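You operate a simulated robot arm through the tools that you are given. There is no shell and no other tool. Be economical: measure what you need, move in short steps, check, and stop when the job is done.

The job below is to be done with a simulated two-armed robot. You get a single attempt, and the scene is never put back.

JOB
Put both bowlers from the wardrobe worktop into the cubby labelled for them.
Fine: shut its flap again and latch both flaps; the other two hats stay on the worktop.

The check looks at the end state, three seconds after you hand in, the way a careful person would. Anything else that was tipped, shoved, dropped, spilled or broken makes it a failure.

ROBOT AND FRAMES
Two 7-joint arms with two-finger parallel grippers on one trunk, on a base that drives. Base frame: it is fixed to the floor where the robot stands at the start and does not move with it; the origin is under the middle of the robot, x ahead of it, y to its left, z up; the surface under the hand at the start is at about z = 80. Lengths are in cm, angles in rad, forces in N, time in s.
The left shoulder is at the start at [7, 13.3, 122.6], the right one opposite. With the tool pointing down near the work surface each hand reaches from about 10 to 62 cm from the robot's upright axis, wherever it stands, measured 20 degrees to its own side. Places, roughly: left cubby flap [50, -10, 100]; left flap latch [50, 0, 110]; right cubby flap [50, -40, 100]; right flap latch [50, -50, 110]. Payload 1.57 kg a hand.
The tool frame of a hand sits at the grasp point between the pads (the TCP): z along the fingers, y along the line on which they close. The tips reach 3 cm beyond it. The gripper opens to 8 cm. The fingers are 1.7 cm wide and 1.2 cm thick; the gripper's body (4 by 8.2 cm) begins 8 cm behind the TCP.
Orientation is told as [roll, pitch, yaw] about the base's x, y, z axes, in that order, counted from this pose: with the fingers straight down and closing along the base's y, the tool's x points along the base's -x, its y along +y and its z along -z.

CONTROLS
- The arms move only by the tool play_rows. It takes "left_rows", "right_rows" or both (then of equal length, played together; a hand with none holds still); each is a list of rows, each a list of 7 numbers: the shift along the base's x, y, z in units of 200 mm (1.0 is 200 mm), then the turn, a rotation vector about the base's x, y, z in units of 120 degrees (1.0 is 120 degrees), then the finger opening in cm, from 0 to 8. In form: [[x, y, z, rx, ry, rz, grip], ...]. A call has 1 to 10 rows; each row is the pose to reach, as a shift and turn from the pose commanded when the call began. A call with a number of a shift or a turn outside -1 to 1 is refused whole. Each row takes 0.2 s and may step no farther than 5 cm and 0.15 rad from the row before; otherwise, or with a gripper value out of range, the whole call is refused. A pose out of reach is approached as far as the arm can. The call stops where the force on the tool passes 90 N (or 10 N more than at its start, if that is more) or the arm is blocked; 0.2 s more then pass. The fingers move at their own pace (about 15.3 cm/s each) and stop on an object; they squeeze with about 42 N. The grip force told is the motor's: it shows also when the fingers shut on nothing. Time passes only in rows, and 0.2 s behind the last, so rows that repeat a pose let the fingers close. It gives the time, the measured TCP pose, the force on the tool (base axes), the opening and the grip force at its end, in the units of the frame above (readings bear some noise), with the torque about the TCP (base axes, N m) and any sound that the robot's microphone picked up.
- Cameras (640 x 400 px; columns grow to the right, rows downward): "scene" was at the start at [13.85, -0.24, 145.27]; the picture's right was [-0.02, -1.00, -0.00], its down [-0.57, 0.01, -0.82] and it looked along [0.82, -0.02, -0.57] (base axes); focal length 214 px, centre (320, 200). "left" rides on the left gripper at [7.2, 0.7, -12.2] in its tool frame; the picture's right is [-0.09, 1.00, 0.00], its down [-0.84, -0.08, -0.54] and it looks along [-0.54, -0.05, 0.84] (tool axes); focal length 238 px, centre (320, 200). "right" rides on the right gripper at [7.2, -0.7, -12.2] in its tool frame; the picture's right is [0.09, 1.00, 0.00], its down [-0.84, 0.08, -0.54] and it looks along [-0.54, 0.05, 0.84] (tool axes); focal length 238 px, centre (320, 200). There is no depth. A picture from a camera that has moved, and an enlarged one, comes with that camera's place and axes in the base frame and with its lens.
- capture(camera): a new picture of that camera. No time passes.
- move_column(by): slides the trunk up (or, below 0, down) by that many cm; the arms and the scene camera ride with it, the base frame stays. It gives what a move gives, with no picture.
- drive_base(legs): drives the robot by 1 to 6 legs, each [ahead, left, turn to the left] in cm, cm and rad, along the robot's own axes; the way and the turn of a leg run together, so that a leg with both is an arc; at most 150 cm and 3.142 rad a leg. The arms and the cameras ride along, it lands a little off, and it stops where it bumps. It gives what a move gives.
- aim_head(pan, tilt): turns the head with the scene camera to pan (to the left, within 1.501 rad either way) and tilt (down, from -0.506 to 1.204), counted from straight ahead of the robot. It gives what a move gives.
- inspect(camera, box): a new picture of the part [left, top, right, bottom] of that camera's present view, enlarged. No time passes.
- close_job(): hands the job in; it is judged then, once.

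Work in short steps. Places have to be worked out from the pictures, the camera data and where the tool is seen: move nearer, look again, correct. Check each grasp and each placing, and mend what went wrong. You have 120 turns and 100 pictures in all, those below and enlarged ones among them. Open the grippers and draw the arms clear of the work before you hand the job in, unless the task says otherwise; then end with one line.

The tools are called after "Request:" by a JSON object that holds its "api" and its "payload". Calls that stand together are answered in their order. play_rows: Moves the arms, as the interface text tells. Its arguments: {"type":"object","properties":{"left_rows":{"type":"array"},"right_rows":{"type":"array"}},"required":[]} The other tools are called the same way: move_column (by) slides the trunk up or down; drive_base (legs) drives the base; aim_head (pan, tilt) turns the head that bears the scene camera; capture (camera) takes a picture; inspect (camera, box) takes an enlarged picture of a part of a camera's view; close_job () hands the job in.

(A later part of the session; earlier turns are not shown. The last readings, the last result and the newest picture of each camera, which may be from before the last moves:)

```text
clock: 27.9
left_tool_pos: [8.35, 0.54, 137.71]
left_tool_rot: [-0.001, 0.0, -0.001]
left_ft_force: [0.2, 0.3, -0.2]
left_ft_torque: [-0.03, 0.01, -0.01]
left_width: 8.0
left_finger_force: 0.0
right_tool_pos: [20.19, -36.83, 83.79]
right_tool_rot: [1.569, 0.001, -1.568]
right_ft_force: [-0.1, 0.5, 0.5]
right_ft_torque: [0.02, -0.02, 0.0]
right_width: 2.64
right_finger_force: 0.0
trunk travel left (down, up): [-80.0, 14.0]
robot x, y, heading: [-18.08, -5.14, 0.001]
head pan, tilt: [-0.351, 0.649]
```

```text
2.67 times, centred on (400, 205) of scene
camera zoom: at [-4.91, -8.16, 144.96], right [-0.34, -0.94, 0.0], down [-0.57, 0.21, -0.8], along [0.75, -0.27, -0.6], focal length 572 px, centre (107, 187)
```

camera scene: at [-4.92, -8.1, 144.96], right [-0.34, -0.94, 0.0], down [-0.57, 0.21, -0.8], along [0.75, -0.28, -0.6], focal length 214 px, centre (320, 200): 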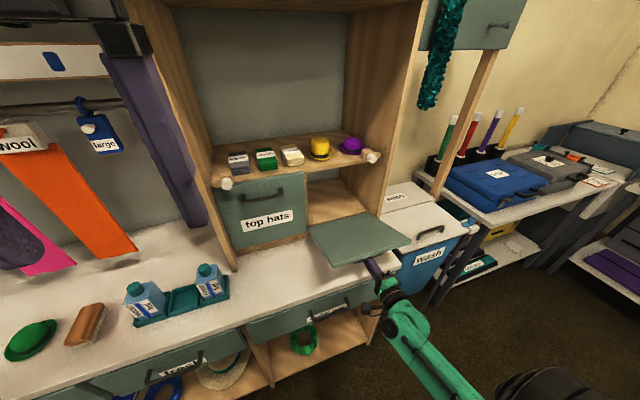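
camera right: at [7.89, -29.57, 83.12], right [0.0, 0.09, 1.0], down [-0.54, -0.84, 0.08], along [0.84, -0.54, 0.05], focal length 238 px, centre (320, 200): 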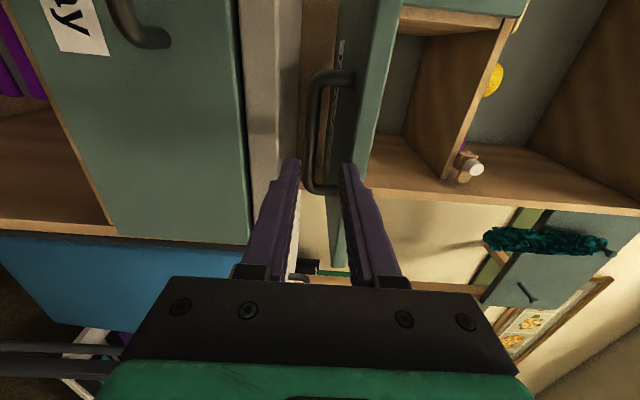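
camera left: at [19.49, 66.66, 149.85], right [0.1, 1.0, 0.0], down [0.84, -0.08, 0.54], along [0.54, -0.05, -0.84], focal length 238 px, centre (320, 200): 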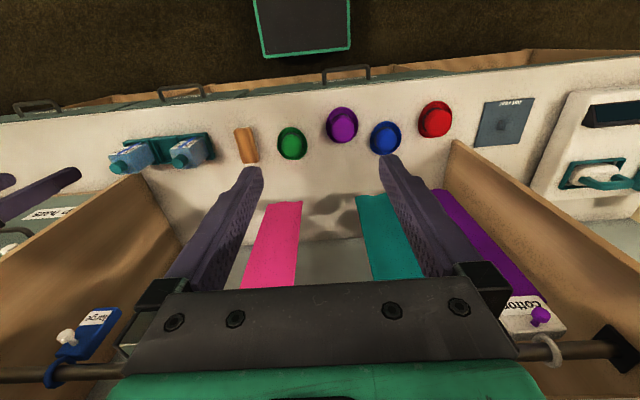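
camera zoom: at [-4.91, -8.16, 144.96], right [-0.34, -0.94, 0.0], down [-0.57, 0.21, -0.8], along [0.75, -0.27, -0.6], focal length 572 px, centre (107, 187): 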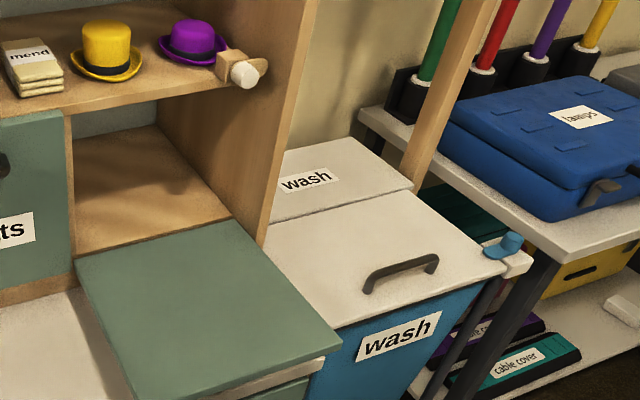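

Flap stays open flat. Now raise the right hand and turn it back to pointing down.

Request:
{"api": "play_rows", "payload": {"right_rows": [[0, 0, 0.12, 0, 0, 0, 4], [0, 0, 0.24, -0.041, 0.041, 0.041, 6], [0, 0, 0.36, -0.082, 0.082, 0.082, 8], [0, 0, 0.48, -0.123, 0.123, 0.123, 8], [0, 0, 0.6, -0.164, 0.164, 0.164, 8], [0, 0, 0.7, -0.205, 0.205, 0.205, 8], [0, 0, 0.8, -0.246, 0.246, 0.246, 8], [0, 0, 0.9, -0.287, 0.287, 0.287, 8], [0, 0, 0.95, -0.328, 0.328, 0.328, 8], [0, 0, 1.0, -0.369, 0.369, 0.369, 8]]}}

Request:
{"api": "play_rows", "payload": {"right_rows": [[0.1, 0, 0.1, -0.041, 0.041, 0.041, 8], [0.2, 0, 0.2, -0.082, 0.082, 0.082, 8], [0.3, 0, 0.3, -0.123, 0.123, 0.123, 8], [0.4, 0, 0.4, -0.164, 0.164, 0.164, 8], [0.5, 0, 0.5, -0.208, 0.208, 0.208, 8]]}}

Request:
{"api": "drive_base", "payload": {"legs": [[0, 74.5, 0]]}}

Request:
{"api": "aim_head", "payload": {"pan": 0.0, "tilt": 0.75}}

Request:
{"api": "capture", "payload": {"camera": "scene"}}

```text
clock: 30.1
left_tool_pos: [8.75, 0.63, 137.63]
left_tool_rot: [-0.002, 0.002, -0.003]
left_ft_force: [0.3, 0.6, 0.2]
left_ft_torque: [0.04, 0.05, 0.02]
left_width: 8.0
left_finger_force: 0.1
right_tool_pos: [20.59, -36.56, 103.8]
right_tool_rot: [0.531, -0.308, -0.532]
right_ft_force: [0.1, 0.0, -1.4]
right_ft_torque: [-0.02, 0.01, 0.03]
right_width: 8.02
right_finger_force: 0.1
right hand out of reach, approached as far as the arm can: row 7, 8
trunk travel left (down, up): [-80.0, 14.0]
robot x, y, heading: [-17.87, -5.01, -0.003]
head pan, tilt: [-0.351, 0.649]
```

```text
refused: row 5 steps farther than a row can; nothing moved
```

```text
clock: 34.1
left_tool_pos: [8.18, 75.77, 137.64]
left_tool_rot: [0.001, 0.0, 0.006]
left_ft_force: [0.8, 0.2, -0.2]
left_ft_torque: [0.03, -0.04, 0.02]
left_width: 8.01
left_finger_force: 0.0
right_tool_pos: [20.26, 38.81, 103.89]
right_tool_rot: [0.533, -0.308, -0.53]
right_ft_force: [-0.1, -0.4, -0.6]
right_ft_torque: [-0.01, -0.01, 0.02]
right_width: 8.01
right_finger_force: 0.1
trunk travel left (down, up): [-80.0, 14.0]
robot x, y, heading: [-18.47, 69.98, 0.005]
head pan, tilt: [-0.351, 0.649]
```

```text
clock: 35.0
left_tool_pos: [8.19, 75.89, 137.55]
left_tool_rot: [-0.002, -0.001, 0.007]
left_ft_force: [0.1, 0.3, -0.7]
left_ft_torque: [0.01, 0.02, -0.01]
left_width: 8.04
left_finger_force: 0.0
right_tool_pos: [20.25, 38.89, 103.88]
right_tool_rot: [0.534, -0.309, -0.532]
right_ft_force: [0.4, 0.0, -0.1]
right_ft_torque: [0.0, 0.0, 0.01]
right_width: 7.99
right_finger_force: 0.1
trunk travel left (down, up): [-80.0, 14.0]
robot x, y, heading: [-18.22, 70.0, 0.007]
head pan, tilt: [0.0, 0.75]
```

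```text
61 pictures are left
camera scene: at [-4.89, 70.11, 144.1], right [0.0, -1.0, 0.0], down [-0.68, 0.0, -0.73], along [0.73, 0.0, -0.68], focal length 214 px, centre (320, 200)
```

scene: 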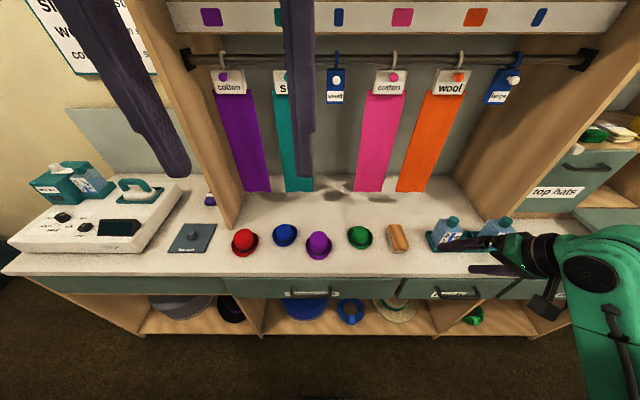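

Hats confirmed near green [42, 55.8] and blue [43, 82.7]. Finish turning the right hand downward while lifting, then advance 11 cm.

Request:
{"api": "play_rows", "payload": {"right_rows": [[0, 0, 0.12, -0.0347, 0.0347, 0.0347, 8], [0, 0.05, 0.24, -0.0694, 0.0694, 0.0694, 8], [0, 0.1, 0.36, -0.104, 0.104, 0.104, 8], [0.05, 0.15, 0.48, -0.1388, 0.1388, 0.1388, 8], [0.1, 0.2, 0.55, -0.1735, 0.1735, 0.1735, 8], [0.2, 0.3, 0.6, -0.208, 0.208, 0.208, 8]]}}

Request:
{"api": "drive_base", "payload": {"legs": [[11, 0, -0.005]]}}

```text
clock: 36.4
left_tool_pos: [8.42, 76.19, 137.59]
left_tool_rot: [-0.004, 0.002, 0.007]
left_ft_force: [-0.1, -0.2, 0.9]
left_ft_torque: [-0.03, 0.03, 0.0]
left_width: 8.0
left_finger_force: 0.1
right_tool_pos: [24.53, 45.05, 115.78]
right_tool_rot: [-0.002, 0.007, 0.001]
right_ft_force: [0.0, -0.5, 0.8]
right_ft_torque: [-0.04, 0.02, 0.03]
right_width: 8.01
right_finger_force: 0.0
trunk travel left (down, up): [-80.0, 14.0]
robot x, y, heading: [-18.47, 70.21, 0.005]
head pan, tilt: [0.0, 0.75]
```

```text
clock: 37.6
left_tool_pos: [18.94, 75.83, 137.73]
left_tool_rot: [-0.001, -0.002, 0.002]
left_ft_force: [-0.3, -0.4, -0.4]
left_ft_torque: [-0.02, 0.0, -0.03]
left_width: 8.01
left_finger_force: 0.0
right_tool_pos: [35.01, 44.8, 116.05]
right_tool_rot: [0.002, 0.0, -0.002]
right_ft_force: [-1.2, 0.9, -0.3]
right_ft_torque: [0.02, -0.02, -0.01]
right_width: 8.0
right_finger_force: 0.2
trunk travel left (down, up): [-80.0, 14.0]
robot x, y, heading: [-7.18, 70.09, 0.003]
head pan, tilt: [0.0, 0.75]
```

Move both hands over toward the hats.

Request:
{"api": "play_rows", "payload": {"left_rows": [[0.16, 0.058, -0.13, 0, 0, 0, 8], [0.32, 0.115, -0.26, 0, 0, 0, 8], [0.48, 0.17, -0.4, 0, 0, 0, 8], [0.64, 0.23, -0.54, 0, 0, 0, 8], [0.8, 0.29, -0.68, 0, 0, 0, 8], [0.95, 0.345, -0.82, 0, 0, 0, 8]], "right_rows": [[0.06, 0.09, -0.1, 0, 0, 0, 8], [0.12, 0.18, -0.2, 0, 0, 0, 8], [0.18, 0.27, -0.3, 0, 0, 0, 8], [0.24, 0.36, -0.4, 0, 0, 0, 8], [0.3, 0.45, -0.5, 0, 0, 0, 8], [0.35, 0.55, -0.6, 0, 0, 0, 8]]}}

Request:
{"api": "play_rows", "payload": {"left_rows": [[0.12, 0, -0.12, 0, 0, 0, 8], [0.24, 0, -0.24, 0, 0, 0, 8], [0.24, 0, -0.42, 0, 0, 0, 8], [0.24, 0, -0.6, 0, 0, 0, 8], [0.24, 0, -0.7, 0, 0, 0, 8]]}}

Request:
{"api": "capture", "payload": {"camera": "left"}}

Request:
{"api": "capture", "payload": {"camera": "right"}}

Request:
{"api": "inspect", "payload": {"camera": "scene", "box": [200, 150, 440, 300]}}

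```text
clock: 39.0
left_tool_pos: [38.45, 82.86, 121.1]
left_tool_rot: [-0.001, 0.002, -0.002]
left_ft_force: [0.4, 0.1, -0.8]
left_ft_torque: [-0.02, 0.04, 0.0]
left_width: 7.98
left_finger_force: 0.0
right_tool_pos: [42.62, 55.81, 103.78]
right_tool_rot: [-0.002, 0.004, -0.001]
right_ft_force: [0.1, 0.2, -0.2]
right_ft_torque: [-0.01, -0.02, 0.03]
right_width: 8.01
right_finger_force: 0.0
trunk travel left (down, up): [-80.0, 14.0]
robot x, y, heading: [-7.13, 70.35, -0.001]
head pan, tilt: [0.0, 0.75]
```

```text
clock: 40.2
left_tool_pos: [43.05, 83.01, 107.1]
left_tool_rot: [-0.002, -0.001, 0.004]
left_ft_force: [-0.8, -0.6, -1.3]
left_ft_torque: [0.01, 0.02, 0.0]
left_width: 8.0
left_finger_force: 0.0
right_tool_pos: [42.49, 55.69, 103.93]
right_tool_rot: [-0.001, 0.005, -0.002]
right_ft_force: [0.0, 0.3, 0.1]
right_ft_torque: [0.0, 0.0, 0.03]
right_width: 8.0
right_finger_force: 0.0
trunk travel left (down, up): [-80.0, 14.0]
robot x, y, heading: [-7.42, 70.01, 0.003]
head pan, tilt: [0.0, 0.75]
```

```text
60 pictures are left
camera left: at [35.92, 83.69, 119.32], right [0.09, 1.0, 0.0], down [0.84, -0.07, 0.54], along [0.54, -0.05, -0.84], focal length 238 px, centre (320, 200)
```

left: 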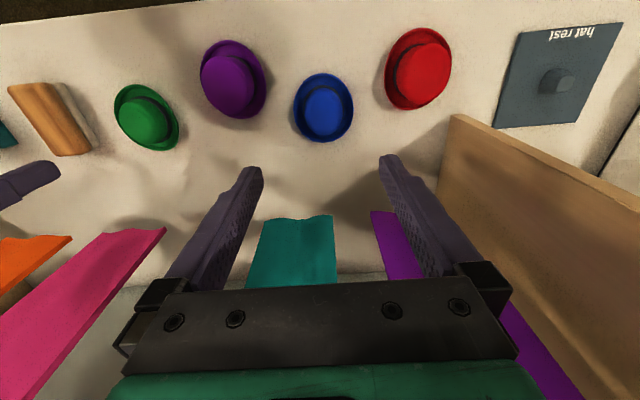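

```text
59 pictures are left
camera right: at [35.22, 55.02, 116.09], right [-0.09, 1.0, 0.0], down [0.84, 0.08, 0.54], along [0.54, 0.05, -0.84], focal length 238 px, centre (320, 200)
```

right: 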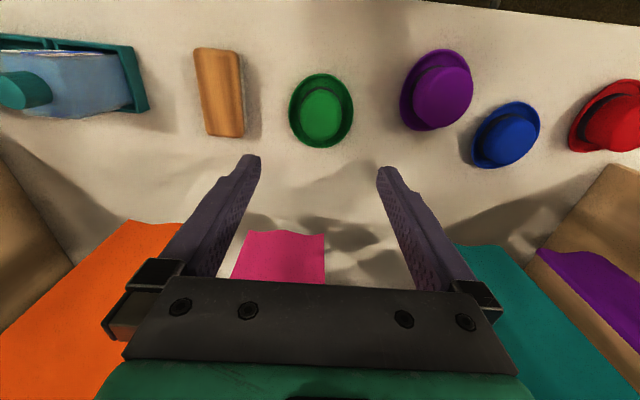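

```text
2.67 times, centred on (320, 225) of scene
camera zoom: at [6.32, 70.08, 144.08], right [0.0, -1.0, 0.0], down [-0.68, 0.0, -0.73], along [0.73, 0.0, -0.68], focal length 572 px, centre (320, 133)
```

zoom: 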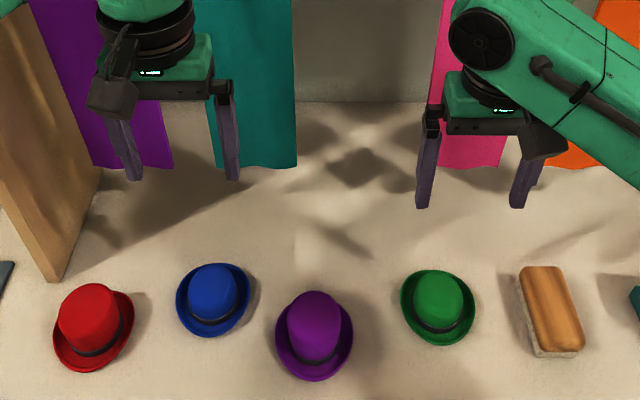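

Blue brim centre ≈ [43.9, 83.3], green ≈ [42.9, 55.85]; crowns ~6.4 cm wide. Lower to z≈93 with 7.6 opening and re-check.

Request:
{"api": "play_rows", "payload": {"left_rows": [[0.04, 0.015, -0.15, 0, 0, 0, 7.6], [0.04, 0.015, -0.35, 0, 0, 0, 7.6], [0.04, 0.015, -0.55, 0, 0, 0, 7.6], [0.04, 0.015, -0.7, 0, 0, 0, 7.6]], "right_rows": [[0.02, 0.0, -0.15, 0, 0, 0, 7.6], [0.02, 0.0, -0.3, 0, 0, 0, 7.6], [0.02, 0.0, -0.45, 0, 0, 0, 7.6], [0.02, 0.0, -0.55, 0, 0, 0, 7.6]]}}

Request:
{"api": "capture", "payload": {"camera": "left"}}

Request:
{"api": "capture", "payload": {"camera": "right"}}

Request:
{"api": "inspect", "payload": {"camera": "scene", "box": [200, 150, 440, 300]}}

```text
clock: 41.2
left_tool_pos: [43.99, 83.0, 93.11]
left_tool_rot: [-0.002, 0.0, 0.001]
left_ft_force: [-0.1, 0.1, -0.6]
left_ft_torque: [-0.01, 0.05, 0.0]
left_width: 7.58
left_finger_force: 0.1
right_tool_pos: [42.8, 55.69, 92.71]
right_tool_rot: [0.001, 0.003, 0.001]
right_ft_force: [0.2, -0.7, 0.5]
right_ft_torque: [0.01, -0.01, -0.01]
right_width: 7.62
right_finger_force: 0.1
trunk travel left (down, up): [-80.0, 14.0]
robot x, y, heading: [-7.17, 69.89, 0.001]
head pan, tilt: [0.0, 0.75]
```

```text
57 pictures are left
camera left: at [36.76, 83.86, 105.31], right [0.09, 1.0, 0.0], down [0.84, -0.08, 0.54], along [0.54, -0.05, -0.84], focal length 238 px, centre (320, 200)
```

left: 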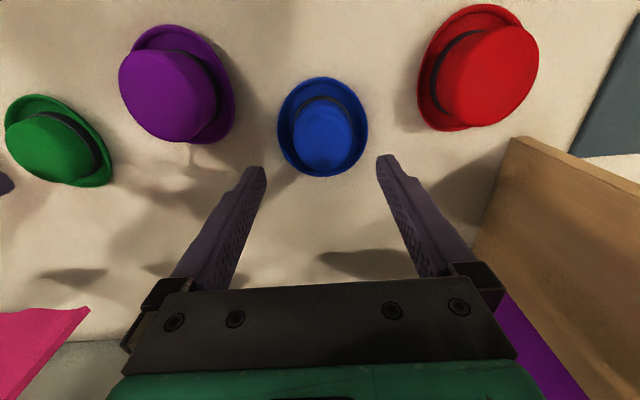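

```text
56 pictures are left
camera right: at [35.53, 55.01, 105.01], right [-0.09, 1.0, 0.0], down [0.84, 0.08, 0.54], along [0.54, 0.05, -0.84], focal length 238 px, centre (320, 200)
```

right: 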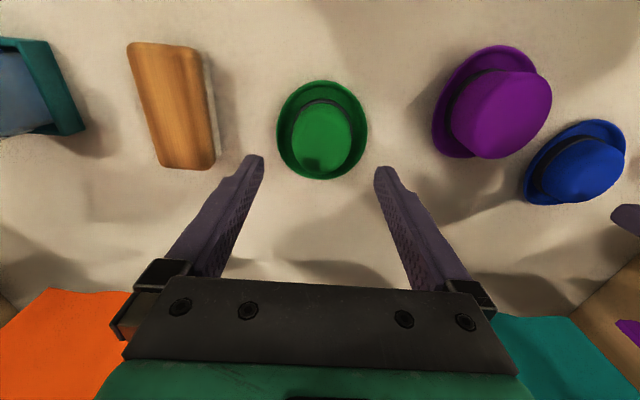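

```text
2.67 times, centred on (320, 225) of scene
camera zoom: at [6.33, 70.08, 144.09], right [0.0, -1.0, 0.0], down [-0.68, 0.0, -0.73], along [0.73, 0.0, -0.68], focal length 572 px, centre (320, 133)
```

zoom: 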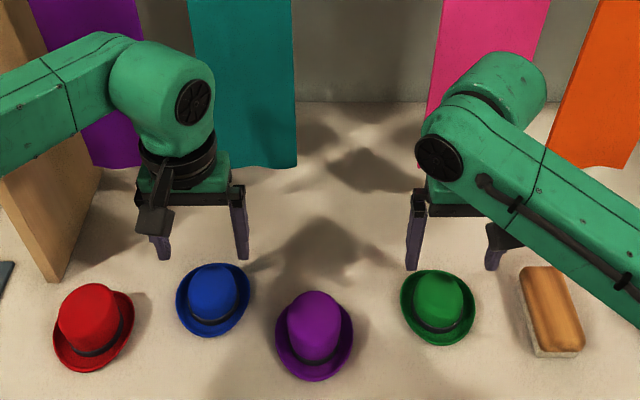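

Fine corrections: blue centre [43.7, 83.45], green [42.6, 55.9]. Descend to TCP z≈85.2 with 7 cm opening, watching force.

Request:
{"api": "play_rows", "payload": {"left_rows": [[-0.01, 0.014, -0.1, 0, 0, 0, 7], [-0.01, 0.014, -0.2, 0, 0, 0, 7], [-0.01, 0.014, -0.3, 0, 0, 0, 7], [-0.01, 0.014, -0.395, 0, 0, 0, 7]], "right_rows": [[-0.008, 0.008, -0.1, 0, 0, 0, 7], [-0.008, 0.008, -0.2, 0, 0, 0, 7], [-0.008, 0.008, -0.3, 0, 0, 0, 7], [-0.008, 0.008, -0.38, 0, 0, 0, 7]]}}

Request:
{"api": "capture", "payload": {"camera": "left"}}

Request:
{"api": "capture", "payload": {"camera": "right"}}

```text
clock: 42.2
left_tool_pos: [43.85, 83.32, 85.21]
left_tool_rot: [-0.003, 0.0, 0.003]
left_ft_force: [-0.4, 0.3, 0.2]
left_ft_torque: [0.0, 0.02, 0.02]
left_width: 7.01
left_finger_force: 0.1
right_tool_pos: [42.74, 55.76, 85.4]
right_tool_rot: [-0.001, 0.001, 0.001]
right_ft_force: [0.9, 0.8, 0.2]
right_ft_torque: [0.0, -0.02, 0.0]
right_width: 7.01
right_finger_force: 0.0
trunk travel left (down, up): [-80.0, 14.0]
robot x, y, heading: [-7.13, 70.44, 0.001]
head pan, tilt: [0.0, 0.75]
```

```text
54 pictures are left
camera left: at [36.64, 84.07, 97.46], right [0.09, 1.0, 0.0], down [0.84, -0.08, 0.54], along [0.54, -0.05, -0.84], focal length 238 px, centre (320, 200)
```

left: 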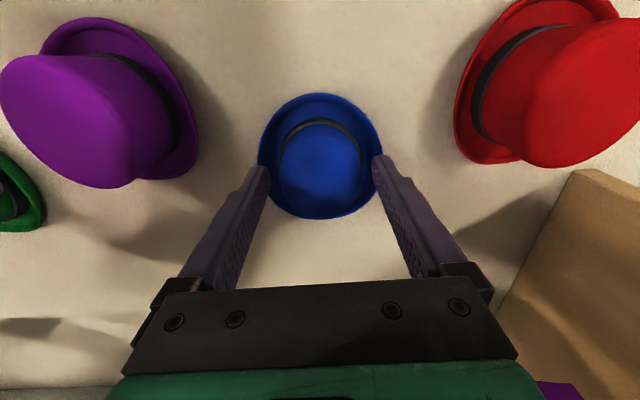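

```text
53 pictures are left
camera right: at [35.36, 55.18, 97.56], right [-0.09, 1.0, 0.0], down [0.84, 0.08, 0.54], along [0.54, 0.05, -0.84], focal length 238 px, centre (320, 200)
```

right: 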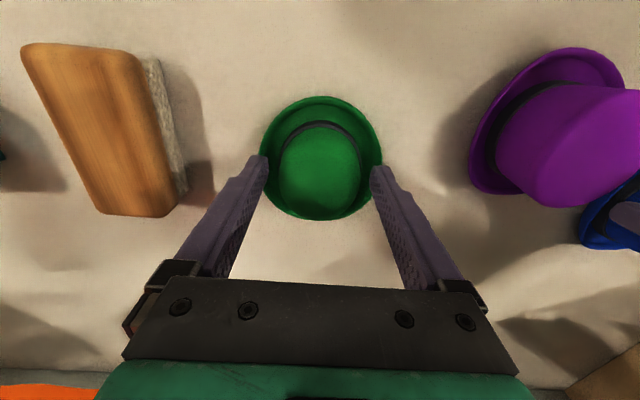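

Fingers straddle the crowns with no contact. Lower 0.7 cm more and close gently.

Request:
{"api": "play_rows", "payload": {"left_rows": [[0, 0, -0.035, 0, 0, 0, 7], [0, 0, -0.035, 0, 0, 0, 7], [0, 0, -0.035, 0, 0, 0, 6], [0, 0, -0.035, 0, 0, 0, 5], [0, 0, -0.035, 0, 0, 0, 4], [0, 0, -0.035, 0, 0, 0, 4]], "right_rows": [[0, 0, -0.035, 0, 0, 0, 7], [0, 0, -0.035, 0, 0, 0, 7], [0, 0, -0.035, 0, 0, 0, 6], [0, 0, -0.035, 0, 0, 0, 5], [0, 0, -0.035, 0, 0, 0, 4], [0, 0, -0.035, 0, 0, 0, 4]]}}

Request:
{"api": "capture", "payload": {"camera": "left"}}

Request:
{"api": "capture", "payload": {"camera": "right"}}

```text
clock: 43.6
left_tool_pos: [43.75, 83.35, 84.59]
left_tool_rot: [-0.003, 0.0, 0.002]
left_ft_force: [0.1, 0.3, 0.9]
left_ft_torque: [0.01, 0.0, -0.02]
left_width: 5.53
left_finger_force: 42.4
right_tool_pos: [42.5, 55.7, 84.68]
right_tool_rot: [0.0, 0.005, -0.001]
right_ft_force: [0.3, 0.7, 0.3]
right_ft_torque: [-0.01, 0.04, 0.03]
right_width: 5.52
right_finger_force: 42.0
trunk travel left (down, up): [-80.0, 14.0]
robot x, y, heading: [-7.2, 70.26, 0.001]
head pan, tilt: [0.0, 0.75]
```

```text
52 pictures are left
camera left: at [36.58, 84.06, 96.82], right [0.09, 1.0, 0.0], down [0.84, -0.08, 0.54], along [0.54, -0.05, -0.84], focal length 238 px, centre (320, 200)
```

left: 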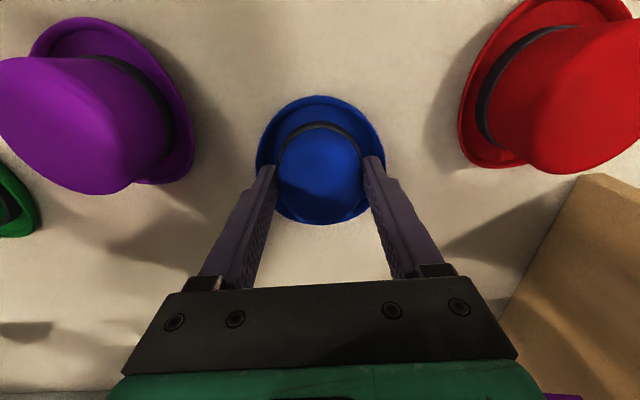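

```text
51 pictures are left
camera right: at [35.27, 55.18, 96.8], right [-0.09, 1.0, 0.0], down [0.84, 0.08, 0.54], along [0.54, 0.05, -0.84], focal length 238 px, centre (320, 200)
```

right: 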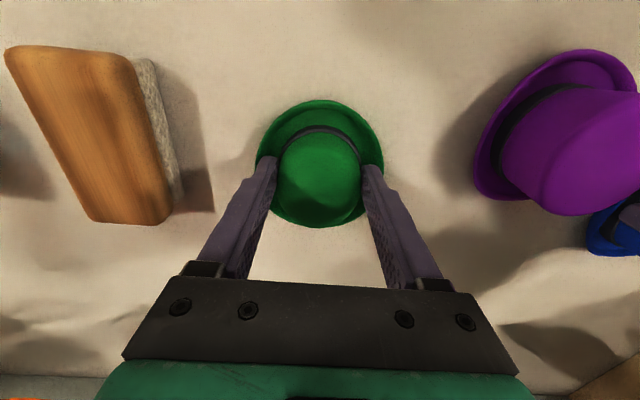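

Both crowns gripped at 5.5 cm with full force. Lift and draw back.

Request:
{"api": "play_rows", "payload": {"left_rows": [[0, 0, 0.05, 0, 0, 0, 4], [0, 0, 0.15, 0, 0, 0, 4], [0, 0, 0.3, 0, 0, 0, 4], [0, 0, 0.45, 0, 0, 0, 4], [0, 0, 0.6, 0, 0, 0, 4], [-0.1, 0, 0.75, 0, 0, 0, 4], [-0.25, 0, 0.85, 0, 0, 0, 4], [-0.4, 0, 0.9, 0, 0, 0, 4], [-0.5, 0, 0.95, 0, 0, 0, 4]], "right_rows": [[0, 0, 0.05, 0, 0, 0, 4], [0, 0, 0.15, 0, 0, 0, 4], [0, 0, 0.3, 0, 0, 0, 4], [0, 0, 0.45, 0, 0, 0, 4], [0, 0, 0.6, 0, 0, 0, 4], [-0.1, 0, 0.75, 0, 0, 0, 4], [-0.25, 0, 0.85, 0, 0, 0, 4], [-0.4, 0, 0.9, 0, 0, 0, 4], [-0.5, 0, 0.95, 0, 0, 0, 4]]}}

Request:
{"api": "capture", "payload": {"camera": "left"}}

Request:
{"api": "capture", "payload": {"camera": "right"}}

```text
clock: 45.6
left_tool_pos: [33.62, 83.32, 103.55]
left_tool_rot: [-0.002, 0.0, 0.002]
left_ft_force: [0.3, 0.3, -0.3]
left_ft_torque: [0.0, 0.0, -0.01]
left_width: 5.5
left_finger_force: 42.2
right_tool_pos: [32.5, 55.7, 103.8]
right_tool_rot: [0.001, 0.001, 0.0]
right_ft_force: [-0.3, -0.2, 0.0]
right_ft_torque: [0.0, 0.0, 0.01]
right_width: 5.54
right_finger_force: 41.9
trunk travel left (down, up): [-80.0, 14.0]
robot x, y, heading: [-6.95, 69.93, 0.003]
head pan, tilt: [0.0, 0.75]
```

```text
50 pictures are left
camera left: at [26.36, 84.03, 115.8], right [0.09, 1.0, 0.0], down [0.84, -0.07, 0.54], along [0.54, -0.05, -0.84], focal length 238 px, centre (320, 200)
```

left: 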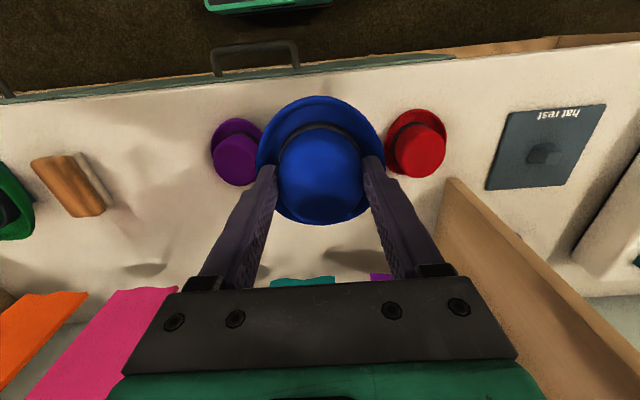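

```text
49 pictures are left
camera right: at [25.17, 55.09, 115.94], right [-0.09, 1.0, 0.0], down [0.84, 0.08, 0.54], along [0.54, 0.05, -0.84], focal length 238 px, centre (320, 200)
```

right: 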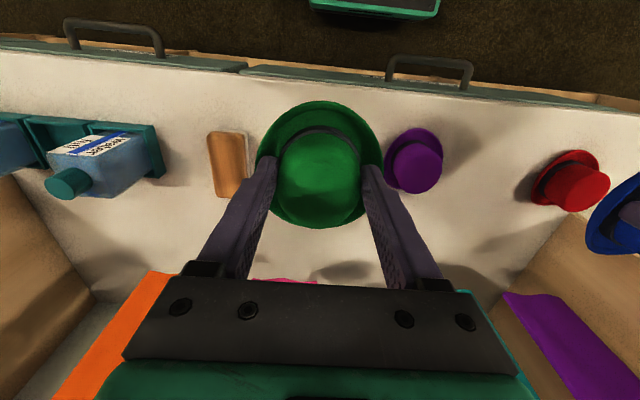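

Both hats held. Back up 4 cm, then drive to the cubby (robot y≈-35).

Request:
{"api": "drive_base", "payload": {"legs": [[-5, 0, 0], [0, -105, 0]]}}

Request:
{"api": "aim_head", "payload": {"pan": 0.0, "tilt": 0.7}}

Request:
{"api": "capture", "payload": {"camera": "scene"}}

```text
clock: 51.6
left_tool_pos: [29.39, -22.43, 103.55]
left_tool_rot: [-0.001, 0.002, 0.017]
left_ft_force: [0.0, -0.2, 0.3]
left_ft_torque: [0.02, -0.02, 0.01]
left_width: 5.5
left_finger_force: 41.7
right_tool_pos: [28.76, -50.03, 103.61]
right_tool_rot: [-0.001, 0.004, 0.016]
right_ft_force: [0.1, -0.1, -0.5]
right_ft_torque: [0.02, -0.05, -0.03]
right_width: 5.51
right_finger_force: 42.5
trunk travel left (down, up): [-80.0, 14.0]
robot x, y, heading: [-11.12, -36.3, 0.018]
head pan, tilt: [0.0, 0.75]
```

```text
clock: 52.2
left_tool_pos: [29.43, -22.42, 103.71]
left_tool_rot: [-0.001, 0.0, 0.018]
left_ft_force: [0.8, -1.5, -0.1]
left_ft_torque: [-0.03, 0.03, -0.01]
left_width: 5.52
left_finger_force: 41.9
right_tool_pos: [28.77, -49.99, 103.69]
right_tool_rot: [0.0, 0.003, 0.015]
right_ft_force: [0.1, 1.0, -0.3]
right_ft_torque: [-0.03, 0.02, 0.0]
right_width: 5.49
right_finger_force: 42.0
trunk travel left (down, up): [-80.0, 14.0]
robot x, y, heading: [-10.94, -36.19, 0.013]
head pan, tilt: [0.0, 0.7]
```

```text
48 pictures are left
camera scene: at [2.41, -36.18, 144.51], right [0.02, -1.0, 0.0], down [-0.64, -0.01, -0.76], along [0.76, 0.01, -0.64], focal length 214 px, centre (320, 200)
```

scene: 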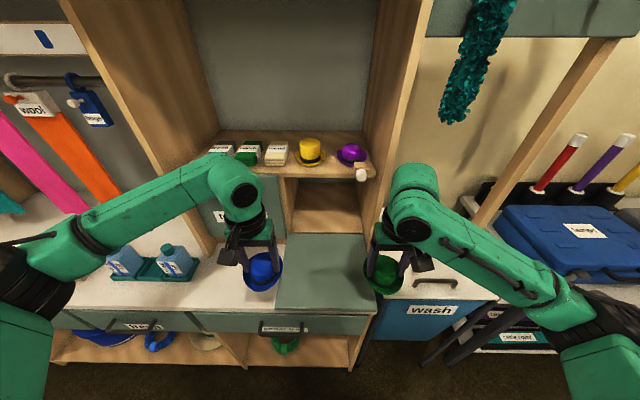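

Robot is at y=-36. Cubby interior spans y≈-23…-49, floor z≈87. Tilt the right hand 55° forward while moving it in front of the opening (green for y≈-43).

Request:
{"api": "play_rows", "payload": {"right_rows": [[0.07, 0.04, 0, 0, -0.0573, 0, 4], [0.14, 0.08, 0, 0, -0.1146, 0, 4], [0.21, 0.12, 0, 0, -0.172, 0, 4], [0.28, 0.17, 0, 0, -0.229, 0, 4], [0.35, 0.21, 0, 0, -0.2865, 0, 4], [0.42, 0.25, -0.05, 0, -0.344, 0, 4], [0.49, 0.29, -0.15, 0, -0.401, 0, 4], [0.56, 0.335, -0.27, 0, -0.458, 0, 4]]}}

Request:
{"api": "capture", "payload": {"camera": "right"}}

Request:
{"api": "inspect", "payload": {"camera": "scene", "box": [200, 130, 440, 280]}}

```text
clock: 54.0
left_tool_pos: [29.5, -22.54, 103.49]
left_tool_rot: [-0.001, 0.0, 0.017]
left_ft_force: [-0.1, 0.0, -0.2]
left_ft_torque: [0.02, -0.03, -0.01]
left_width: 5.53
left_finger_force: 41.8
right_tool_pos: [39.93, -43.32, 98.18]
right_tool_rot: [-0.026, -0.958, 0.029]
right_ft_force: [0.2, -0.4, 0.4]
right_ft_torque: [0.01, 0.01, -0.02]
right_width: 5.52
right_finger_force: 41.6
trunk travel left (down, up): [-80.0, 14.0]
robot x, y, heading: [-10.94, -36.63, 0.015]
head pan, tilt: [0.0, 0.7]
```

```text
47 pictures are left
camera right: at [25.75, -44.05, 99.29], right [-0.06, 0.99, -0.09], down [0.04, 0.09, 1.0], along [1.0, 0.06, -0.04], focal length 238 px, centre (320, 200)
```

right: 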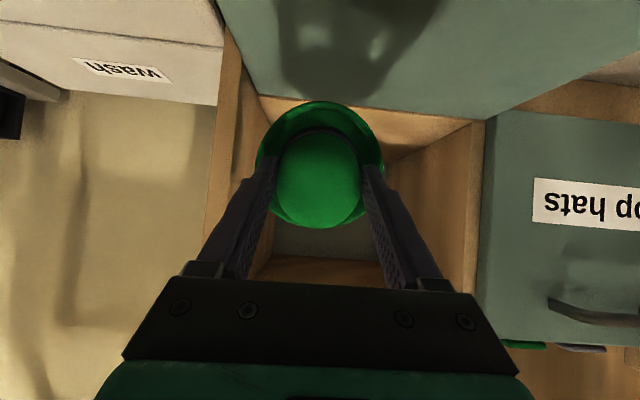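

```text
2.67 times, centred on (320, 205) of scene
camera zoom: at [2.43, -36.14, 144.52], right [0.02, -1.0, 0.0], down [-0.64, -0.01, -0.76], along [0.76, 0.01, -0.64], focal length 572 px, centre (320, 187)
```

zoom: 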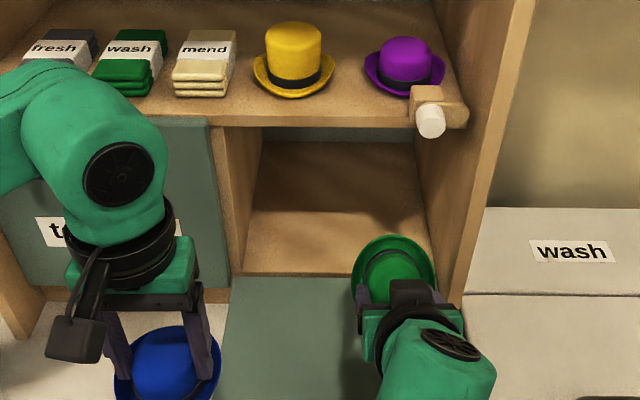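

Opening spans y -48.7…-23.9, floor z≈86.7. Shift 0.7 cm left and move the green hat in to x≈57.

Request:
{"api": "play_rows", "payload": {"right_rows": [[0.1, 0.035, 0, 0, 0, 0, 4], [0.25, 0.035, 0, 0, 0, 0, 4], [0.4, 0.035, 0, 0, 0, 0, 4], [0.55, 0.035, 0, 0, 0, 0, 4], [0.7, 0.035, 0, 0, 0, 0, 4], [0.85, 0.035, 0, 0, 0, 0, 4]]}}

Request:
{"api": "capture", "payload": {"camera": "right"}}

Request:
{"api": "inspect", "payload": {"camera": "scene", "box": [240, 130, 440, 255]}}

```text
clock: 55.4
left_tool_pos: [29.64, -22.38, 103.49]
left_tool_rot: [-0.002, 0.001, 0.017]
left_ft_force: [0.3, 0.4, -0.6]
left_ft_torque: [-0.03, 0.0, 0.02]
left_width: 5.52
left_finger_force: 41.5
right_tool_pos: [57.08, -42.82, 98.26]
right_tool_rot: [-0.023, -0.956, 0.026]
right_ft_force: [0.6, 0.0, -0.6]
right_ft_torque: [-0.01, 0.01, 0.0]
right_width: 5.58
right_finger_force: 42.2
trunk travel left (down, up): [-80.0, 14.0]
robot x, y, heading: [-10.75, -36.31, 0.02]
head pan, tilt: [0.0, 0.7]
```

```text
45 pictures are left
camera right: at [42.87, -43.5, 99.4], right [-0.06, 0.99, -0.09], down [0.04, 0.09, 0.99], along [1.0, 0.06, -0.05], focal length 238 px, centre (320, 200)
```

right: 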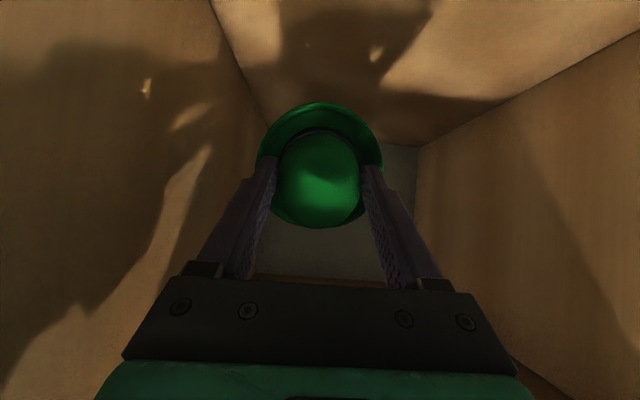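

```text
3.20 times, centred on (340, 192) of scene
camera zoom: at [2.54, -36.1, 144.5], right [0.02, -1.0, 0.0], down [-0.64, -0.01, -0.76], along [0.76, 0.01, -0.65], focal length 686 px, centre (256, 224)
```

zoom: 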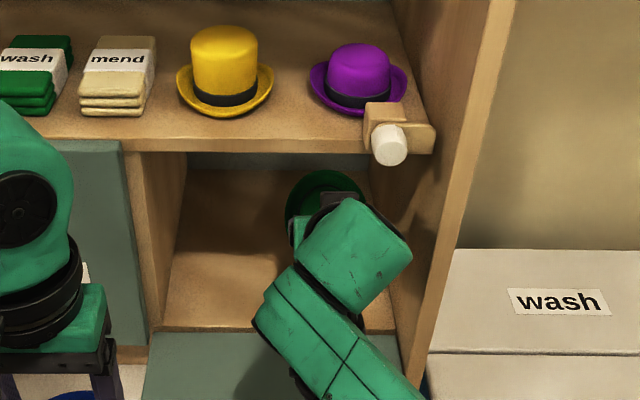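

Hat is inside. Lower to near floor contact, watching force.

Request:
{"api": "play_rows", "payload": {"right_rows": [[0, 0, -0.08, 0, 0, 0, 4], [0, 0, -0.16, 0, 0, 0, 4], [0, 0, -0.21, 0, 0, 0, 4], [0, 0, -0.24, 0, 0, 0, 4]]}}

```text
clock: 56.4
left_tool_pos: [29.52, -22.55, 103.56]
left_tool_rot: [-0.002, 0.0, 0.017]
left_ft_force: [0.0, -1.1, -0.2]
left_ft_torque: [-0.05, -0.02, -0.01]
left_width: 5.53
left_finger_force: 42.0
right_tool_pos: [56.86, -42.54, 93.56]
right_tool_rot: [-0.024, -0.957, 0.026]
right_ft_force: [-0.1, -0.3, 0.3]
right_ft_torque: [0.02, 0.01, -0.02]
right_width: 5.53
right_finger_force: 41.8
trunk travel left (down, up): [-80.0, 14.0]
robot x, y, heading: [-11.13, -36.58, 0.019]
head pan, tilt: [0.0, 0.7]
```

Request:
{"api": "play_rows", "payload": {"right_rows": [[0, 0, -0.03, 0, 0, 0, 4], [0, 0, -0.06, 0, 0, 0, 4], [0, 0, -0.09, 0, 0, 0, 4]]}}

Request:
{"api": "capture", "payload": {"camera": "right"}}

```text
clock: 57.2
left_tool_pos: [29.15, -22.58, 103.79]
left_tool_rot: [-0.002, -0.004, 0.018]
left_ft_force: [-0.4, -0.4, 0.5]
left_ft_torque: [-0.03, -0.02, 0.0]
left_width: 5.51
left_finger_force: 41.4
right_tool_pos: [56.95, -42.58, 92.71]
right_tool_rot: [-0.021, -0.977, 0.027]
right_ft_force: [8.4, -4.5, 31.2]
right_ft_torque: [-0.29, -0.83, -0.05]
right_width: 5.56
right_finger_force: 41.2
trunk travel left (down, up): [-80.0, 14.0]
robot x, y, heading: [-11.31, -36.47, 0.019]
head pan, tilt: [0.0, 0.7]
```

```text
43 pictures are left
camera right: at [42.63, -43.39, 93.56], right [-0.06, 0.99, -0.09], down [0.02, 0.09, 1.0], along [1.0, 0.06, -0.02], focal length 238 px, centre (320, 200)
```

right: 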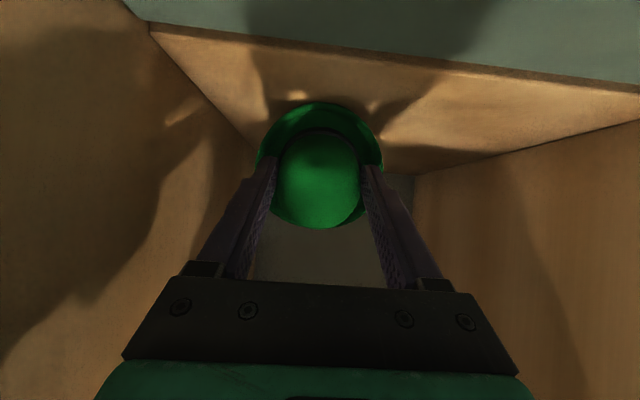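

Floor contact at z≈93. Ease up slightly, tilt the hat flatter by 15°, then open.

Request:
{"api": "play_rows", "payload": {"right_rows": [[0.02, 0, 0.03, 0, 0, 0, 4], [0.06, 0, 0.035, 0, 0.0625, 0, 4], [0.1, 0, 0.035, 0, 0.125, 0, 4], [0.1, 0, 0.035, 0, 0.125, 0, 4]]}}

Request:
{"api": "play_rows", "payload": {"right_rows": [[0, 0, 0, 0, 0, 0, 6], [0, 0, 0, 0, 0, 0, 7], [0, 0, 0, 0, 0, 0, 7.6], [0, 0, 0, 0, 0, 0, 7.6], [0, 0, 0, 0, 0, 0, 7.6]]}}

Request:
{"api": "capture", "payload": {"camera": "right"}}

```text
clock: 58.2
left_tool_pos: [29.14, -22.44, 103.74]
left_tool_rot: [-0.002, -0.002, 0.019]
left_ft_force: [0.4, -0.9, -0.5]
left_ft_torque: [0.0, 0.01, 0.02]
left_width: 5.55
left_finger_force: 41.8
right_tool_pos: [58.67, -42.54, 92.74]
right_tool_rot: [-0.014, -0.699, 0.021]
right_ft_force: [-4.2, 0.7, 17.5]
right_ft_torque: [0.03, 0.27, 0.02]
right_width: 5.53
right_finger_force: 42.2
trunk travel left (down, up): [-80.0, 14.0]
robot x, y, heading: [-11.17, -36.42, 0.023]
head pan, tilt: [0.0, 0.7]
```

```text
clock: 59.4
left_tool_pos: [29.39, -22.49, 103.55]
left_tool_rot: [-0.002, 0.0, 0.017]
left_ft_force: [0.0, -0.7, 0.9]
left_ft_torque: [-0.01, 0.03, -0.02]
left_width: 5.53
left_finger_force: 42.3
right_tool_pos: [59.01, -42.77, 92.53]
right_tool_rot: [-0.012, -0.696, 0.021]
right_ft_force: [-1.2, 0.5, -0.1]
right_ft_torque: [-0.01, 0.04, -0.04]
right_width: 7.58
right_finger_force: 0.1
trunk travel left (down, up): [-80.0, 14.0]
robot x, y, heading: [-11.02, -36.58, 0.021]
head pan, tilt: [0.0, 0.7]
```

```text
42 pictures are left
camera right: at [45.56, -43.41, 97.19], right [-0.08, 0.99, -0.07], down [0.29, 0.09, 0.95], along [0.95, 0.06, -0.3], focal length 238 px, centre (320, 200)
```

right: 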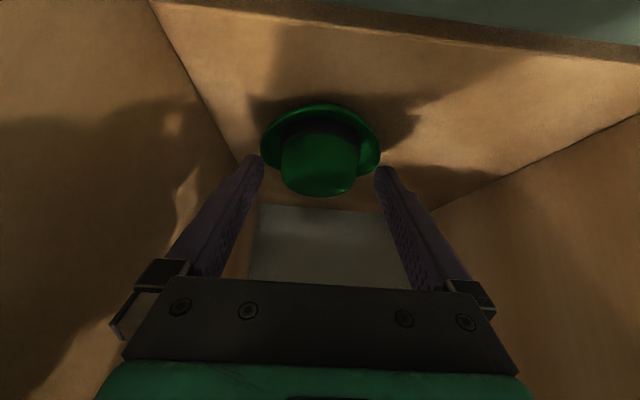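

Green hat sits upright on the floor. Withdraw the right hand straight back.

Request:
{"api": "play_rows", "payload": {"right_rows": [[-0.05, 0, 0.03, 0, 0, 0, 7.6], [-0.15, 0, 0.05, 0, 0, 0, 7.6], [-0.3, 0, 0.05, 0, 0, 0, 7.6], [-0.5, 0, 0.05, 0, 0, 0, 7.6], [-0.7, 0, 0.1, 0, 0, 0, 7.6], [-0.9, 0, 0.2, 0, 0, 0, 7.6], [-1.0, 0, 0.3, 0, 0, 0, 7.6]]}}

Request:
{"api": "play_rows", "payload": {"right_rows": [[-0.1, -0.1, 0.1, 0, 0.065, 0, 7.6], [-0.2, -0.2, 0.2, 0, 0.13, 0, 7.6], [-0.3, -0.3, 0.3, 0, 0.195, 0, 7.6], [-0.4, -0.4, 0.4, 0, 0.26, 0, 7.6], [-0.5, -0.5, 0.5, 0, 0.33, 0, 7.6]]}}

Request:
{"api": "capture", "payload": {"camera": "scene"}}

```text
clock: 61.0
left_tool_pos: [29.46, -22.49, 103.49]
left_tool_rot: [0.0, 0.001, 0.02]
left_ft_force: [0.9, -0.6, -0.4]
left_ft_torque: [0.03, 0.01, -0.03]
left_width: 5.53
left_finger_force: 41.8
right_tool_pos: [39.4, -45.1, 98.05]
right_tool_rot: [-0.095, -0.702, 0.056]
right_ft_force: [-0.2, -0.6, -0.5]
right_ft_torque: [0.05, -0.02, -0.03]
right_width: 7.63
right_finger_force: 0.0
trunk travel left (down, up): [-80.0, 14.0]
robot x, y, heading: [-11.43, -36.06, 0.019]
head pan, tilt: [0.0, 0.7]
```

```text
clock: 61.6
left_tool_pos: [29.57, -22.54, 103.4]
left_tool_rot: [-0.001, 0.003, 0.018]
left_ft_force: [0.0, -0.8, 0.7]
left_ft_torque: [-0.02, 0.02, 0.0]
left_width: 5.53
left_finger_force: 41.8
right_tool_pos: [35.34, -52.21, 100.52]
right_tool_rot: [-0.192, -0.414, 0.046]
right_ft_force: [-0.1, 0.4, 0.0]
right_ft_torque: [-0.01, -0.04, 0.01]
right_width: 7.61
right_finger_force: 0.1
right hand out of reach, approached as far as the arm can: row 3
trunk travel left (down, up): [-80.0, 14.0]
robot x, y, heading: [-11.21, -36.62, 0.019]
head pan, tilt: [0.0, 0.7]
stopped in row 3 (right hand): the arm was blocked; the commanded pose is now the measured one
```

```text
41 pictures are left
camera scene: at [2.49, -36.25, 144.51], right [0.02, -1.0, 0.0], down [-0.64, -0.01, -0.76], along [0.76, 0.01, -0.64], focal length 214 px, centre (320, 200)
```

scene: 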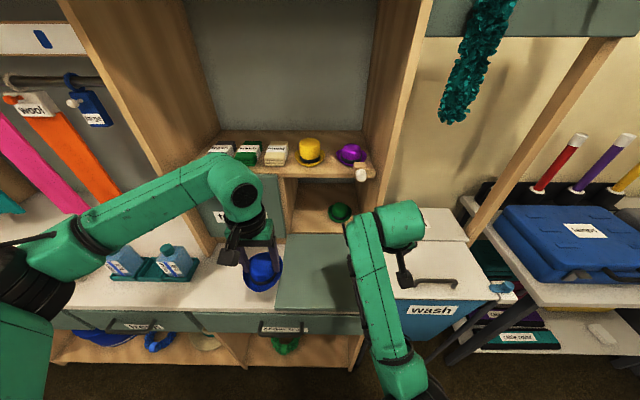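

Green hat is in. Right hand is parked at the side. Now tilt the left hand with the blue hat in front of the opening (y≈-30.3).

Request:
{"api": "play_rows", "payload": {"left_rows": [[0.07, -0.04, 0, 0, -0.0573, 0, 4], [0.14, -0.09, 0, 0, -0.1146, 0, 4], [0.21, -0.14, 0, 0, -0.172, 0, 4], [0.28, -0.19, 0, 0, -0.229, 0, 4], [0.35, -0.24, 0, 0, -0.2865, 0, 4], [0.42, -0.29, -0.05, 0, -0.344, 0, 4], [0.49, -0.34, -0.15, 0, -0.401, 0, 4], [0.53, -0.38, -0.27, 0, -0.458, 0, 4]]}}

Request:
{"api": "capture", "payload": {"camera": "left"}}

Request:
{"api": "inspect", "payload": {"camera": "scene", "box": [200, 130, 440, 280]}}

```text
clock: 63.5
left_tool_pos: [40.03, -30.14, 98.31]
left_tool_rot: [-0.03, -0.962, 0.033]
left_ft_force: [-0.4, 0.4, -0.6]
left_ft_torque: [-0.01, -0.02, 0.02]
left_width: 5.49
left_finger_force: 41.8
right_tool_pos: [35.34, -52.2, 100.43]
right_tool_rot: [-0.193, -0.414, 0.046]
right_ft_force: [-0.3, 0.1, -0.1]
right_ft_torque: [0.0, -0.04, 0.02]
right_width: 7.57
right_finger_force: 0.0
trunk travel left (down, up): [-80.0, 14.0]
robot x, y, heading: [-10.95, -36.47, 0.018]
head pan, tilt: [0.0, 0.7]
```

```text
40 pictures are left
camera left: at [26.06, -29.39, 99.32], right [0.04, 1.0, 0.06], down [0.04, -0.06, 1.0], along [1.0, -0.04, -0.04], focal length 238 px, centre (320, 200)
```

left: 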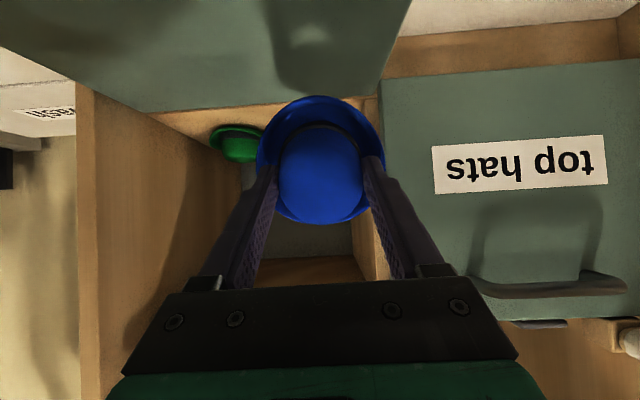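

```text
2.67 times, centred on (320, 205) of scene
camera zoom: at [2.44, -36.2, 144.52], right [0.02, -1.0, 0.0], down [-0.64, -0.01, -0.76], along [0.76, 0.01, -0.64], focal length 572 px, centre (320, 187)
```

zoom: 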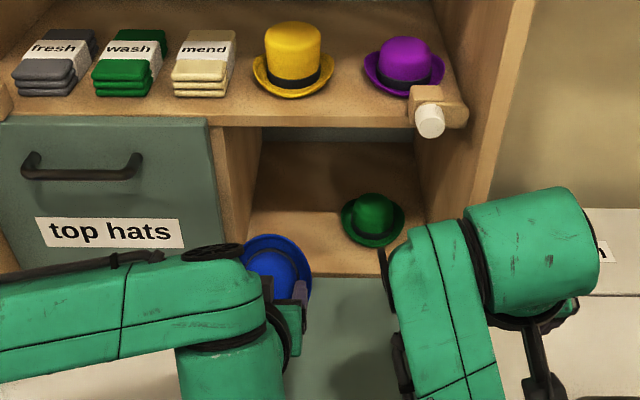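

Clear path; shift 0.7 cm right and move the blue hat in.

Request:
{"api": "play_rows", "payload": {"left_rows": [[0.1, -0.035, 0, 0, 0, 0, 4], [0.25, -0.035, 0, 0, 0, 0, 4], [0.4, -0.035, 0, 0, 0, 0, 4], [0.55, -0.035, 0, 0, 0, 0, 4], [0.7, -0.035, 0, 0, 0, 0, 4], [0.85, -0.035, 0, 0, 0, 0, 4]]}}

Request:
{"api": "play_rows", "payload": {"left_rows": [[0, 0, -0.08, 0, 0, 0, 4], [0, 0, -0.16, 0, 0, 0, 4], [0, 0, -0.22, 0, 0, 0, 4], [0, 0, -0.25, 0, 0, 0, 4]]}}

Request:
{"api": "capture", "payload": {"camera": "left"}}

```text
clock: 64.8
left_tool_pos: [56.96, -30.89, 98.07]
left_tool_rot: [-0.025, -0.959, 0.032]
left_ft_force: [0.0, -0.2, -0.7]
left_ft_torque: [0.0, -0.01, 0.0]
left_width: 5.55
left_finger_force: 41.6
right_tool_pos: [35.29, -52.26, 100.4]
right_tool_rot: [-0.191, -0.414, 0.045]
right_ft_force: [1.3, -0.5, -0.1]
right_ft_torque: [0.01, -0.02, 0.0]
right_width: 7.58
right_finger_force: 0.1
trunk travel left (down, up): [-80.0, 14.0]
robot x, y, heading: [-11.08, -36.21, 0.017]
head pan, tilt: [0.0, 0.7]
```

```text
clock: 65.8
left_tool_pos: [57.04, -30.9, 93.34]
left_tool_rot: [-0.028, -0.958, 0.031]
left_ft_force: [-0.5, 0.0, -0.3]
left_ft_torque: [0.01, 0.0, 0.01]
left_width: 5.54
left_finger_force: 41.4
right_tool_pos: [35.26, -52.15, 100.54]
right_tool_rot: [-0.192, -0.416, 0.045]
right_ft_force: [-0.7, -0.7, -0.7]
right_ft_torque: [0.03, -0.01, 0.01]
right_width: 7.61
right_finger_force: 0.0
trunk travel left (down, up): [-80.0, 14.0]
robot x, y, heading: [-10.92, -36.3, 0.019]
head pan, tilt: [0.0, 0.7]
```

```text
38 pictures are left
camera left: at [42.96, -30.22, 94.32], right [0.04, 1.0, 0.06], down [0.04, -0.06, 1.0], along [1.0, -0.04, -0.04], focal length 238 px, centre (320, 200)
```

left: 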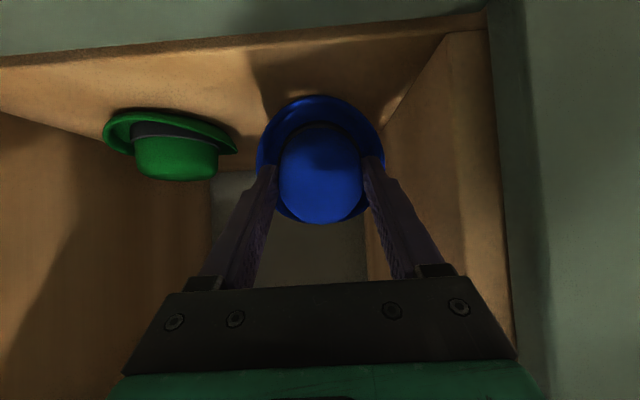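

Near the floor. Flatten by 15° and release as before.

Request:
{"api": "play_rows", "payload": {"left_rows": [[0.04, 0, -0.015, 0, 0.0625, 0, 4], [0.08, 0, -0.025, 0, 0.125, 0, 4], [0.08, 0, -0.025, 0, 0.125, 0, 4]]}}

Request:
{"api": "play_rows", "payload": {"left_rows": [[0, 0, 0, 0, 0, 0, 6], [0, 0, 0, 0, 0, 0, 7], [0, 0, 0, 0, 0, 0, 7.6], [0, 0, 0, 0, 0, 0, 7.6], [0, 0, 0, 0, 0, 0, 7.6]]}}

Request:
{"api": "capture", "payload": {"camera": "left"}}

```text
clock: 66.7
left_tool_pos: [58.5, -30.83, 93.04]
left_tool_rot: [-0.023, -0.705, 0.025]
left_ft_force: [8.8, 2.7, 20.0]
left_ft_torque: [0.05, -0.37, 0.01]
left_width: 5.52
left_finger_force: 42.7
right_tool_pos: [35.01, -52.1, 100.68]
right_tool_rot: [-0.194, -0.418, 0.045]
right_ft_force: [0.4, -0.2, -0.3]
right_ft_torque: [0.0, -0.05, -0.07]
right_width: 7.6
right_finger_force: 0.0
trunk travel left (down, up): [-80.0, 14.0]
robot x, y, heading: [-11.03, -36.08, 0.017]
head pan, tilt: [0.0, 0.7]
```

```text
clock: 67.8
left_tool_pos: [58.68, -30.83, 92.82]
left_tool_rot: [-0.016, -0.696, 0.023]
left_ft_force: [-0.7, 0.1, -0.1]
left_ft_torque: [0.0, -0.02, 0.0]
left_width: 7.59
left_finger_force: 0.1
right_tool_pos: [35.24, -52.09, 100.49]
right_tool_rot: [-0.192, -0.414, 0.044]
right_ft_force: [-0.1, -0.2, -0.2]
right_ft_torque: [-0.02, -0.01, 0.01]
right_width: 7.61
right_finger_force: 0.0
trunk travel left (down, up): [-80.0, 14.0]
robot x, y, heading: [-11.24, -36.2, 0.017]
head pan, tilt: [0.0, 0.7]
```

```text
37 pictures are left
camera left: at [45.24, -30.14, 97.42], right [0.06, 1.0, 0.05], down [0.29, -0.06, 0.95], along [0.95, -0.04, -0.3], focal length 238 px, centre (320, 200)
```

left: 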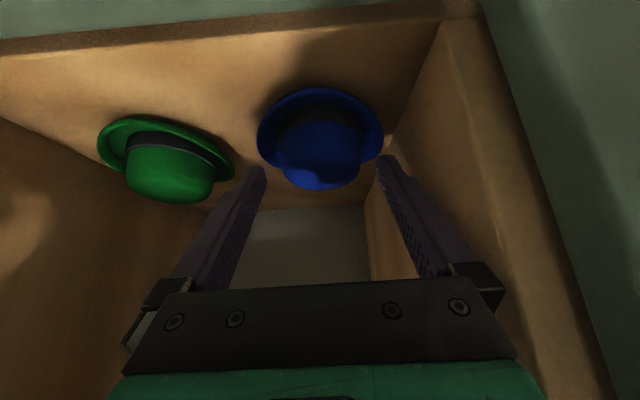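

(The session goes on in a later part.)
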